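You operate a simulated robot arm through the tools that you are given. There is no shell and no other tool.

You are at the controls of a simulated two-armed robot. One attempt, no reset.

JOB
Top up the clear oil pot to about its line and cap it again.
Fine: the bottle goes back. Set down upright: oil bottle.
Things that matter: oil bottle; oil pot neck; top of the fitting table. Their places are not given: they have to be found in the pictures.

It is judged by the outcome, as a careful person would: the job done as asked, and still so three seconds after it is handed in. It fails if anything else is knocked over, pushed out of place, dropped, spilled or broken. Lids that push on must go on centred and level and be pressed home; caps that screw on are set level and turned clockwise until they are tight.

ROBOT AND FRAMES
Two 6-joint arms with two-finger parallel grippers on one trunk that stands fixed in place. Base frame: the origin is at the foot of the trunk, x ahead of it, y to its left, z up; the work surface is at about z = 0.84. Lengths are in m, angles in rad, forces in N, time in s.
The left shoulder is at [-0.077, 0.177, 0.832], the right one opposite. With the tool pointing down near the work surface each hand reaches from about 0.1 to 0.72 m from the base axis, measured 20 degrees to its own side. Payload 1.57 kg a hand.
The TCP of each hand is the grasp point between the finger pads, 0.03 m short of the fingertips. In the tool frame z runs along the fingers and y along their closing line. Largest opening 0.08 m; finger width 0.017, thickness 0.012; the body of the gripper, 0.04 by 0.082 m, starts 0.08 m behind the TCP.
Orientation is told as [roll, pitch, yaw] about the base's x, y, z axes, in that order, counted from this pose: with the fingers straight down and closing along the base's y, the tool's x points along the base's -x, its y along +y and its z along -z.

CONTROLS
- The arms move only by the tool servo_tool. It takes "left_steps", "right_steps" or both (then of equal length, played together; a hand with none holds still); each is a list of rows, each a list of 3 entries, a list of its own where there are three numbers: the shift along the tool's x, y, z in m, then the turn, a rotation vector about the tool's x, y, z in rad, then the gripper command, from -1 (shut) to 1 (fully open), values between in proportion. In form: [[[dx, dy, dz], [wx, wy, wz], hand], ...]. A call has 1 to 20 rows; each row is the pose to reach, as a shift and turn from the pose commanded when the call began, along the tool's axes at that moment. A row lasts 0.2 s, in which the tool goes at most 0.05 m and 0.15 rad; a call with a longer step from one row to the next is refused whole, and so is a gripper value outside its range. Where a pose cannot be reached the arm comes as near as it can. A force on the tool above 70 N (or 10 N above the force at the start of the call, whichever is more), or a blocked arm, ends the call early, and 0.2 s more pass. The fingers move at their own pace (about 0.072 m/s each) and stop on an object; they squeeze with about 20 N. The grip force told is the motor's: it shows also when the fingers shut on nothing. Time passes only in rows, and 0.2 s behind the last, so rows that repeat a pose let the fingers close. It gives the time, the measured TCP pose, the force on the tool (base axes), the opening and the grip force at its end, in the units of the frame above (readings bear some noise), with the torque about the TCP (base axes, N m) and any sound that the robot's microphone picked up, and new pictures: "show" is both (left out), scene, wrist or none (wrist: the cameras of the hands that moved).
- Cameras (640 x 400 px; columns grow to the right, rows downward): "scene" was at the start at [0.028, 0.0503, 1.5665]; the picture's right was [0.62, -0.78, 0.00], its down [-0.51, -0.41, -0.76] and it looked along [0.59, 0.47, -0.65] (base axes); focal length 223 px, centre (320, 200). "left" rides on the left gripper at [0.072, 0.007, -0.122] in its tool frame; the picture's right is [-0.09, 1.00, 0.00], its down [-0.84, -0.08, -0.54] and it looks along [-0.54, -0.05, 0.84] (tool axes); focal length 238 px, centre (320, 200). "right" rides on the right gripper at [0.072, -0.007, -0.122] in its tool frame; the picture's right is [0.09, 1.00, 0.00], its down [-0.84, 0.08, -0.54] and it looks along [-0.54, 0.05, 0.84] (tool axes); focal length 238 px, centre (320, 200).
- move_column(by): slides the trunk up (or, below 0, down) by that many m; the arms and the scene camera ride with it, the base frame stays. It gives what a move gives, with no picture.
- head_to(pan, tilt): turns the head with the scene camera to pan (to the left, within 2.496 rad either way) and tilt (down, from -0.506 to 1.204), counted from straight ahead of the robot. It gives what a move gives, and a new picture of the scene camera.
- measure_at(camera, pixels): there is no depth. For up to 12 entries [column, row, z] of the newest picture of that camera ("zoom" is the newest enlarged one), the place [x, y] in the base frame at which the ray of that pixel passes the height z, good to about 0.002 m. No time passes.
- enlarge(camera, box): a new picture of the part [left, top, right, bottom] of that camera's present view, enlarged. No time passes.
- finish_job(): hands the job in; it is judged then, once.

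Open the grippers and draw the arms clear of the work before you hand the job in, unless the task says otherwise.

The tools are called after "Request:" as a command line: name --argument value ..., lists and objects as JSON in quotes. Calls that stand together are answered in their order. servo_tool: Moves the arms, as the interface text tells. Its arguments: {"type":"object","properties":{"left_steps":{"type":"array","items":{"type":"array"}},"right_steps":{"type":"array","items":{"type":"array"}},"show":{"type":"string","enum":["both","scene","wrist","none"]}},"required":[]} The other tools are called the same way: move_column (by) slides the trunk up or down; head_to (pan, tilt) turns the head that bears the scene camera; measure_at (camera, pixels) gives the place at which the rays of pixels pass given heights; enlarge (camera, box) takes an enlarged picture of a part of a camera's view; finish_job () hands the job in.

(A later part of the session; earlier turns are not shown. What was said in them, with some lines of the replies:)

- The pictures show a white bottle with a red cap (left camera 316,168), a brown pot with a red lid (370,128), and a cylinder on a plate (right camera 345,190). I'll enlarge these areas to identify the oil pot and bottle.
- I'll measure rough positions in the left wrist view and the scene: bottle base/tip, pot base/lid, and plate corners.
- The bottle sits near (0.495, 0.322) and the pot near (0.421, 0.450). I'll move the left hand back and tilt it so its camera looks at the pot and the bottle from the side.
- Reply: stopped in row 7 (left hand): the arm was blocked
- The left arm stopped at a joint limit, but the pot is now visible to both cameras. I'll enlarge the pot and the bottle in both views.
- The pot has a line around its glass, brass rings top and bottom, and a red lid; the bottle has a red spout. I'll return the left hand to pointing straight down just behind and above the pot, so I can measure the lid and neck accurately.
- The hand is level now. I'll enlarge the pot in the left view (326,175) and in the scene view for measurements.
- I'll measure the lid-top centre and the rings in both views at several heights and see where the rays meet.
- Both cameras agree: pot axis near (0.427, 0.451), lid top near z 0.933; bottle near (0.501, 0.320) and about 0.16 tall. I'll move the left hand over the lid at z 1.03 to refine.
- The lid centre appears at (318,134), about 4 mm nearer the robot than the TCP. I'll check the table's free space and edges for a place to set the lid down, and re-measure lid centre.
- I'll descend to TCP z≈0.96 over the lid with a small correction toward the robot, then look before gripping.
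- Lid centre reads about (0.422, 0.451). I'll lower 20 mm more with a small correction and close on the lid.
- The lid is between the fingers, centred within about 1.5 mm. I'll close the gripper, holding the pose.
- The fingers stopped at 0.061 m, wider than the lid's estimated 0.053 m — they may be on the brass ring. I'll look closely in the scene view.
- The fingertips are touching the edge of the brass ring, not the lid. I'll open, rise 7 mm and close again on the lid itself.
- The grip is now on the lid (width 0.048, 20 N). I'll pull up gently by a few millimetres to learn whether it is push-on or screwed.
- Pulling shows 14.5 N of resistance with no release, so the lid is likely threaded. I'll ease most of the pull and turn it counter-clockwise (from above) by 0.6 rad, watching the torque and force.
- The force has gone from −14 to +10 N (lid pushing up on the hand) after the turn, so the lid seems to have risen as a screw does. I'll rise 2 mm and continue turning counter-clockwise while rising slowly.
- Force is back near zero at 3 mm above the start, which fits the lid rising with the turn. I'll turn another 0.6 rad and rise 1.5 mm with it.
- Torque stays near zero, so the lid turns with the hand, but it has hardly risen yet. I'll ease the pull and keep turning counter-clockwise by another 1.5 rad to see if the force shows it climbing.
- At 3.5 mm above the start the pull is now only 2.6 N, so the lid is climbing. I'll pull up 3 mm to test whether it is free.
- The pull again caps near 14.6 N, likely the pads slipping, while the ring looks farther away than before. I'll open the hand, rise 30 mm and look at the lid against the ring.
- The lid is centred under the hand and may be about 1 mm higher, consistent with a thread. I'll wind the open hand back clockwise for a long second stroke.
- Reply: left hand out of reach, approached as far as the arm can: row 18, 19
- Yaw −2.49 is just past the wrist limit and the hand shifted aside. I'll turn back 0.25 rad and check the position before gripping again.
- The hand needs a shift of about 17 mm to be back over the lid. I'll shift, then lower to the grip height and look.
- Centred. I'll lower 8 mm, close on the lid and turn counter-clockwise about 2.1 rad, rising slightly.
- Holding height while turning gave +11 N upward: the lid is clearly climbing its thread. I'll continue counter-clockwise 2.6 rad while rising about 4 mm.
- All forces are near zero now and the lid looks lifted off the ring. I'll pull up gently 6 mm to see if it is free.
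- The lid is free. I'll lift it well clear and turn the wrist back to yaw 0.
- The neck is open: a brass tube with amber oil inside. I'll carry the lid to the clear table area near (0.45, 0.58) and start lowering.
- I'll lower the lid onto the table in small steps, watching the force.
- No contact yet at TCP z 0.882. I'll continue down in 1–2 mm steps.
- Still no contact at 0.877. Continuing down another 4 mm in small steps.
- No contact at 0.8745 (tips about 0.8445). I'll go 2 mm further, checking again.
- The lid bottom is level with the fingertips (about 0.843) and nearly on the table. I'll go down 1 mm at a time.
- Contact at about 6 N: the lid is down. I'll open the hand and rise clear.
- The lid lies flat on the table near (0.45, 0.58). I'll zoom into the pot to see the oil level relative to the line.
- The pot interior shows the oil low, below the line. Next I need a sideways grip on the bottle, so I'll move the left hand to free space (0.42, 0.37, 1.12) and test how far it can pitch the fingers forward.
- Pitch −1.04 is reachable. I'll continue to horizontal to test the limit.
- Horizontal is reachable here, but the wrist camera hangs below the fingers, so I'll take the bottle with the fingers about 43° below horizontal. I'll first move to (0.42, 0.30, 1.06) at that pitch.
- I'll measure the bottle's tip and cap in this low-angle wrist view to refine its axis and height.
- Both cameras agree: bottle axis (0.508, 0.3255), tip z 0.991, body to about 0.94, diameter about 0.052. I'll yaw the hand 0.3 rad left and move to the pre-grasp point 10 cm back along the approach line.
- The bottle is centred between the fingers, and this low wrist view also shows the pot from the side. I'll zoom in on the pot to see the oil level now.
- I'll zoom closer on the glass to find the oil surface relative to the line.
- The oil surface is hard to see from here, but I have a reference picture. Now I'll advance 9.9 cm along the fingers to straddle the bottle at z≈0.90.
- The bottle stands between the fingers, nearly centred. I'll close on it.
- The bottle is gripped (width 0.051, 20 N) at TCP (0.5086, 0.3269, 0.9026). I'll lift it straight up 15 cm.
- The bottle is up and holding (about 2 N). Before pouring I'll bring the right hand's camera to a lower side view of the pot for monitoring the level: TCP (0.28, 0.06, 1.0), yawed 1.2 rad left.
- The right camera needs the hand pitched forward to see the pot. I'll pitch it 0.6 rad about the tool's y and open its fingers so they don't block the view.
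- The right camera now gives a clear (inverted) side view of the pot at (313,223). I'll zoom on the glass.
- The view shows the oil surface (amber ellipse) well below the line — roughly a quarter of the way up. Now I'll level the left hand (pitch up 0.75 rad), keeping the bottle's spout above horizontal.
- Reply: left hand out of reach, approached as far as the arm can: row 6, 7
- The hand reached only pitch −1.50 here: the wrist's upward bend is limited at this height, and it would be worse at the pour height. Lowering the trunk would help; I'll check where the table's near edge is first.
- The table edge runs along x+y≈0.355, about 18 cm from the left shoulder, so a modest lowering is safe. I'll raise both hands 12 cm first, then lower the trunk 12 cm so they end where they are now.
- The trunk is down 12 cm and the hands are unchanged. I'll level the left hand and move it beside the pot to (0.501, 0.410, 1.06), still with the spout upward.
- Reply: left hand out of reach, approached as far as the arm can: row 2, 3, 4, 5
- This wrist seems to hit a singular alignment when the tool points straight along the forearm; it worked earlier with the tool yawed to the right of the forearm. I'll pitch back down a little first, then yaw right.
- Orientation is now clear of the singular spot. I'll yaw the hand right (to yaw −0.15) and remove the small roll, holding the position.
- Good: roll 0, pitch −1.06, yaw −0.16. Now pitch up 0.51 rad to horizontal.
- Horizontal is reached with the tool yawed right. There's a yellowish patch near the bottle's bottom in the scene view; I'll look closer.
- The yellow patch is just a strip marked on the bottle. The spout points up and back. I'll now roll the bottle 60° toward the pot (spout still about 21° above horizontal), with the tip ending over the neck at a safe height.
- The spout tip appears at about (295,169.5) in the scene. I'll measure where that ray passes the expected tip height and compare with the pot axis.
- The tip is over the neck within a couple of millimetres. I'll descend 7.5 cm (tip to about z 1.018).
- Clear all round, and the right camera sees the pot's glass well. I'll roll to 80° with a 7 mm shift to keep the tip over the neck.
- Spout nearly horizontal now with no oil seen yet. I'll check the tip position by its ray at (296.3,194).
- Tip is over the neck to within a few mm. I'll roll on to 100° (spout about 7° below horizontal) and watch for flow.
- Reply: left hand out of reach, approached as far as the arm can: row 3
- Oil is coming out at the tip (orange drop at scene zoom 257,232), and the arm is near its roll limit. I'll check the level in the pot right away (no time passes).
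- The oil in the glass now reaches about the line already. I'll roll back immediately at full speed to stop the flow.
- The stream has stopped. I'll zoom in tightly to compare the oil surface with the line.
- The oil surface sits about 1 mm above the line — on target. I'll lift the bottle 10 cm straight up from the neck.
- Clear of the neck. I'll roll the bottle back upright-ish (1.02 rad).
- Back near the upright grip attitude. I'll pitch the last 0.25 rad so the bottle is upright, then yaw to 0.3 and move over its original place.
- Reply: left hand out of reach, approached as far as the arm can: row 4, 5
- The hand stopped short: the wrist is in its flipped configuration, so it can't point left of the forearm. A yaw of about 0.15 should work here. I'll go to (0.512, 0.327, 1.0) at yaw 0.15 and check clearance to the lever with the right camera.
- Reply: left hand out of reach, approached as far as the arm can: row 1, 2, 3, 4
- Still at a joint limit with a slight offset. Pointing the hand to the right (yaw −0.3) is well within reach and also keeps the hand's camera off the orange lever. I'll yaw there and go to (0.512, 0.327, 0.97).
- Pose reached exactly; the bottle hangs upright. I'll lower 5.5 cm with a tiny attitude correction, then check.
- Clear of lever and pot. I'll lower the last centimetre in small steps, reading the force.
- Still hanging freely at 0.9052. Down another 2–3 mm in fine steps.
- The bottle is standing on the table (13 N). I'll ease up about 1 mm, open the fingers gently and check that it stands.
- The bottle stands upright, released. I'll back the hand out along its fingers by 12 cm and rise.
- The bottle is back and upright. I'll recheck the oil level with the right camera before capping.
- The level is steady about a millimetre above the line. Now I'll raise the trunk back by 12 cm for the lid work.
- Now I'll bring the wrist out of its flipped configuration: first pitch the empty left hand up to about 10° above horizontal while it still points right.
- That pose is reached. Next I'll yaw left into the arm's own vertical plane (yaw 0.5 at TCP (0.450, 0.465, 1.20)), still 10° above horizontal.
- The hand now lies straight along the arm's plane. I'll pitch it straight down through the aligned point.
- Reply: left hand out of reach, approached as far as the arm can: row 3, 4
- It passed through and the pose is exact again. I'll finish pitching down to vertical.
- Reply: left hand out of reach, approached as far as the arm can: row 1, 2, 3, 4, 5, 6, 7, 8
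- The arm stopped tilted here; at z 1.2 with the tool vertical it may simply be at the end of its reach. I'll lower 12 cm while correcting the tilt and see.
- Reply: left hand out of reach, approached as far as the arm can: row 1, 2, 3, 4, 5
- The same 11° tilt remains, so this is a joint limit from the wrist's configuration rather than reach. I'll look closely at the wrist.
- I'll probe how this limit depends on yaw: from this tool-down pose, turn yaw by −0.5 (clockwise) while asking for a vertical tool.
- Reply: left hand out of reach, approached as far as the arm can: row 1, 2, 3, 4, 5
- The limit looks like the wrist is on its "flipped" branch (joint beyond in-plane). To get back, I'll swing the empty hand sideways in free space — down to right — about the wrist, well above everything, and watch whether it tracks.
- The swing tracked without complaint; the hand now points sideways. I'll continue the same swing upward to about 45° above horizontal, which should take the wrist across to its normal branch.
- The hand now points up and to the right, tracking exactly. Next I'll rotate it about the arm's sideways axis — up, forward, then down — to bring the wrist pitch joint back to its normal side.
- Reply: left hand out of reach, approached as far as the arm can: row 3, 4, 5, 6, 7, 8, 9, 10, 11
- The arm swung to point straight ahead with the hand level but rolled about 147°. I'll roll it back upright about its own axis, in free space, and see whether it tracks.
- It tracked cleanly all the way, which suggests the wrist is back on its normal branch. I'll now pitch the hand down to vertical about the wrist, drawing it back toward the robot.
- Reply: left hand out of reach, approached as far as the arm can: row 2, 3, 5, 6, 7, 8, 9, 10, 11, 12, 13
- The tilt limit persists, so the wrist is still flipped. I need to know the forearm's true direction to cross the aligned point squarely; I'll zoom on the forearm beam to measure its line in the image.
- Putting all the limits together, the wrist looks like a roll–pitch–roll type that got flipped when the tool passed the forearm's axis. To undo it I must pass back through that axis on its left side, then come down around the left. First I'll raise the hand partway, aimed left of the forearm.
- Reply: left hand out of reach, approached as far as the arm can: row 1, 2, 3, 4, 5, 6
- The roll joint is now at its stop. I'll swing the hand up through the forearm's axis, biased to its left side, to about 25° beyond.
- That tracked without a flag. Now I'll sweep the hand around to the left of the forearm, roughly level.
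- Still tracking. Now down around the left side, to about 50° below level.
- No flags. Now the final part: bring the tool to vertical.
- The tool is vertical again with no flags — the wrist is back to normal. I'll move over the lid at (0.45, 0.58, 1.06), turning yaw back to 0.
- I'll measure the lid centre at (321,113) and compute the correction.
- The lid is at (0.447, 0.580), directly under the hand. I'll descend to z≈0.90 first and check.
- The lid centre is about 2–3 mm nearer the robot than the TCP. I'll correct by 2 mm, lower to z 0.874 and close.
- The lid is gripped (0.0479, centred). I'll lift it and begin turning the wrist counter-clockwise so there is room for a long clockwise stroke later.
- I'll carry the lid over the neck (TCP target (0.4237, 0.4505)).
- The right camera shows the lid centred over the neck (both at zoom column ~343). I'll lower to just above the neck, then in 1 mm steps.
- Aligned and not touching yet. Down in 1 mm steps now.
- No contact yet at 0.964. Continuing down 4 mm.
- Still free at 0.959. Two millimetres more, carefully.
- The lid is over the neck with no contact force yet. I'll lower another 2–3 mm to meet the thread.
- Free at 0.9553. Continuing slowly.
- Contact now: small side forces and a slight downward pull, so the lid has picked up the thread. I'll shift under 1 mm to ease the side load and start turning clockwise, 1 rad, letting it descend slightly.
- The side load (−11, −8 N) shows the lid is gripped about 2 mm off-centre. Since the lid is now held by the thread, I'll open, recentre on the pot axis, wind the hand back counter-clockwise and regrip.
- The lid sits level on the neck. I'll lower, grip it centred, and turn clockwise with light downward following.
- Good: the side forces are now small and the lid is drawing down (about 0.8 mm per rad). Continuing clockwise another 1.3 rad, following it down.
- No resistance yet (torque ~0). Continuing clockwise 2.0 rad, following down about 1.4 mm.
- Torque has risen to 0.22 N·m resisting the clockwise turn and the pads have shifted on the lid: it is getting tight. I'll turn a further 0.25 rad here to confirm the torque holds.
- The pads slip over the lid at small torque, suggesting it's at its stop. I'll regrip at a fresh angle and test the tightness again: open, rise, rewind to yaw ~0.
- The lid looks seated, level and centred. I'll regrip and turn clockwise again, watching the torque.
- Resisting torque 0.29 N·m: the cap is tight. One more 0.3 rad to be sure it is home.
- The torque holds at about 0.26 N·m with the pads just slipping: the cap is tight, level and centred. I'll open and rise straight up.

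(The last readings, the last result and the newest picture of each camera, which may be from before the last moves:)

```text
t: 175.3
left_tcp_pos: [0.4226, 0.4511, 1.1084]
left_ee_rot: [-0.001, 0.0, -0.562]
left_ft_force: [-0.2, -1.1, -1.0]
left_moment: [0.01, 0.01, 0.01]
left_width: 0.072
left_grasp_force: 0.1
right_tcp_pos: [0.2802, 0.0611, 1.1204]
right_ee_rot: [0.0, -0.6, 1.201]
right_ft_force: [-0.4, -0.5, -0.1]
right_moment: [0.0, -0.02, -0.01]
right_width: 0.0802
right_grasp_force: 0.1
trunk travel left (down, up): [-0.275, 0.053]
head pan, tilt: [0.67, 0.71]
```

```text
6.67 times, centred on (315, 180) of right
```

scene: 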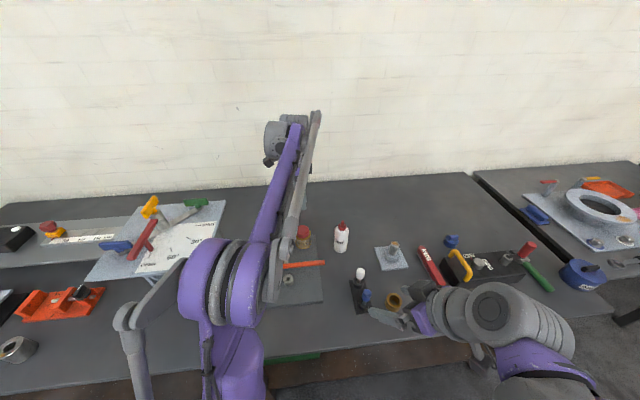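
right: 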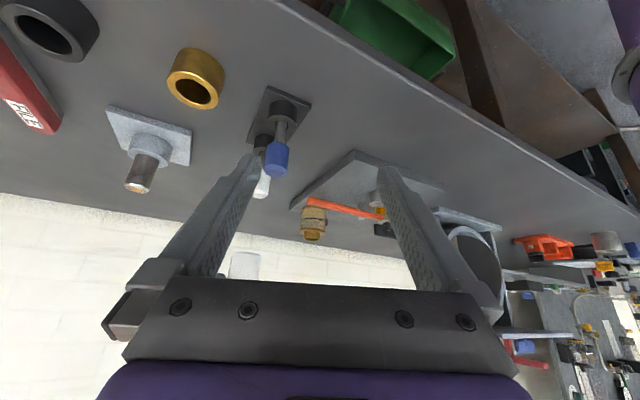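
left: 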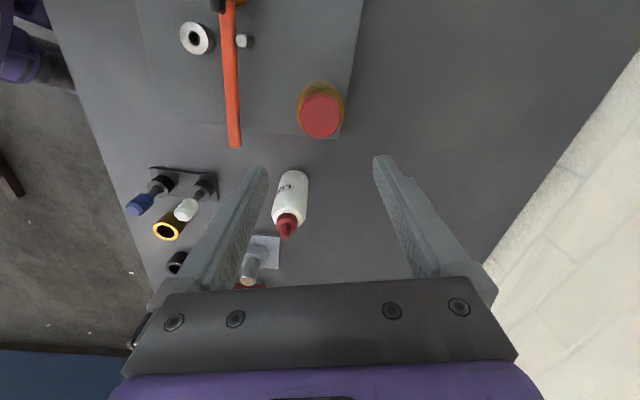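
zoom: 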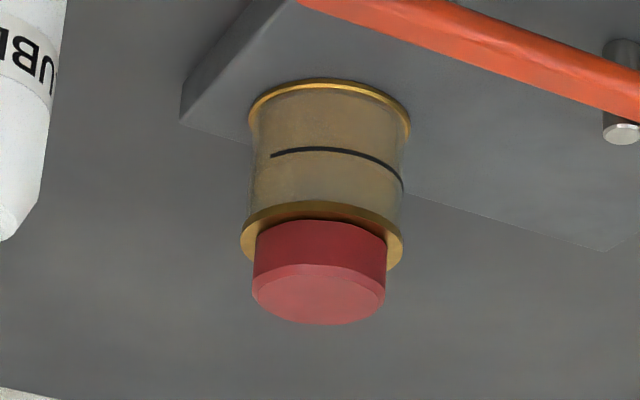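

The cap is on level and the bottle stands in place. I'll draw both arms clear: left back toward its start pose, right raised 15 cm.

Request:
servo_tool --left_steps '[[[0, 0, -0.03], [0, 0, -0.094], 1], [[0, 0, -0.06], [0, 0, -0.187], 1], [[0.005, -0.033, -0.09], [0, 0, -0.281], 1], [[0.01, -0.066, -0.125], [0, 0, -0.375], 1], [[0.015, -0.1, -0.155], [0, 0, -0.468], 1], [[0.0192, -0.1327, -0.185], [0, 0, -0.562], 1], [[0.0192, -0.1327, -0.185], [0, 0, -0.562], 1]]' --right_steps '[[[-0.014, 0, -0.02], [0, 0, 0], 1], [[-0.028, 0, -0.041], [0, 0, 0], 1], [[-0.042, 0, -0.062], [0, 0, 0], 1], [[-0.056, 0, -0.083], [0, 0, 0], 1], [[-0.07, 0, -0.103], [0, 0, 0], 1], [[-0.0848, 0, -0.1238], [0, 0, 0], 1], [[-0.0848, 0, -0.1238], [0, 0, 0], 1]]' --show "both"

Request:
enlarge --camera "scene" --box '[240, 200, 440, 325]'

Request:
enlarge --camera "left" --box '[180, 0, 460, 200]'

```text
t: 176.9
left_tcp_pos: [0.3376, 0.3511, 1.2938]
left_ee_rot: [0.0, 0.001, 0.004]
left_ft_force: [-0.4, 0.4, 0.8]
left_moment: [-0.03, -0.02, 0.01]
left_width: 0.0801
left_grasp_force: 0.1
right_tcp_pos: [0.2792, 0.0596, 1.2694]
right_ee_rot: [0.002, -0.599, 1.201]
right_ft_force: [0.7, -0.2, -0.1]
right_moment: [0.01, -0.01, -0.01]
right_width: 0.0799
right_grasp_force: 0.1
trunk travel left (down, up): [-0.275, 0.053]
head pan, tilt: [0.67, 0.71]
```

scene: 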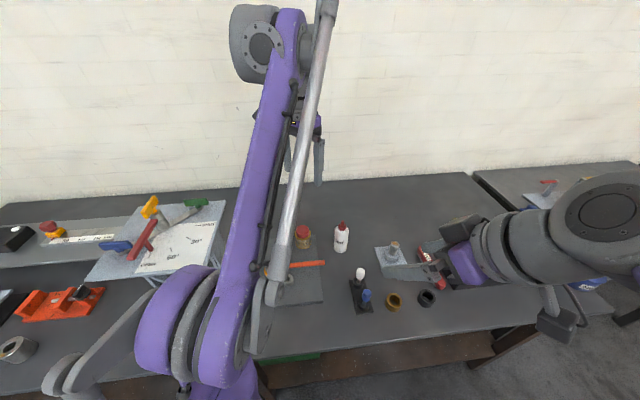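
right: 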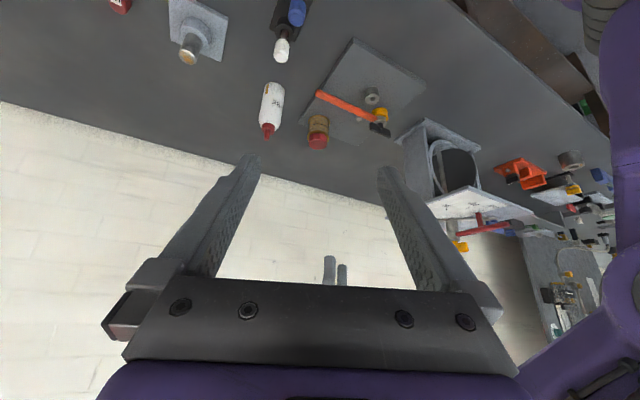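
left: 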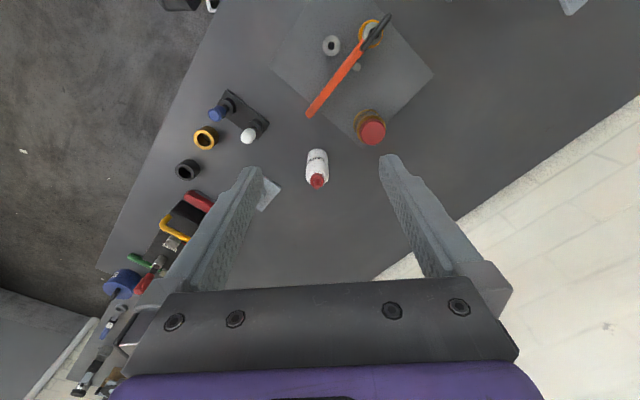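

```text
3.20 times, centred on (340, 262) of scene
```

zoom: 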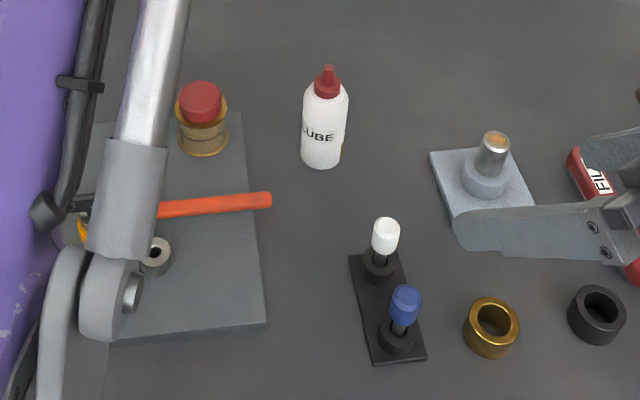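

```text
2.00 times, centred on (320, 100) of left
```

zoom: 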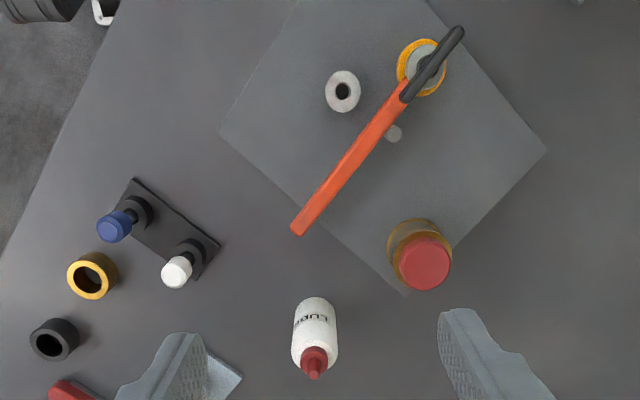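

Everything matches the starting layout: the bottle is upright in its place, the pot is capped and filled to its line, the lever and other parts haven't moved, no spill is visible, and both arms are clear with open grippers. I'm handing the job in.

Request:
finish_job

```text
The job is handed in.
```

I've topped up the oil pot, capped it again and put the bottle back, and the job is handed in. I haven't seen the verdict.

- **Oil level:** it sits about 1 mm above the line, seen from the side before I put the cap back on. The oil flowed faster than expected, so this came from one short pour.
- **Cap:** it screws on. It is level, centred and turned clockwise until it resisted at about 0.26–0.29 N·m, with the finger pads just slipping on it.
- **Bottle:** it is standing upright within a few millimetres of where it started, turned about a third of a radian from its original facing or slightly more.
- **Everything else:** the lever and the other parts look unmoved compared with the first pictures, and I saw no spilled oil. Both arms are clear with open grippers.

While carrying the bottle, the left wrist got into a flipped position. After setting the bottle down, I swung the empty hand through free space above the table to undo it, and nothing was touched.
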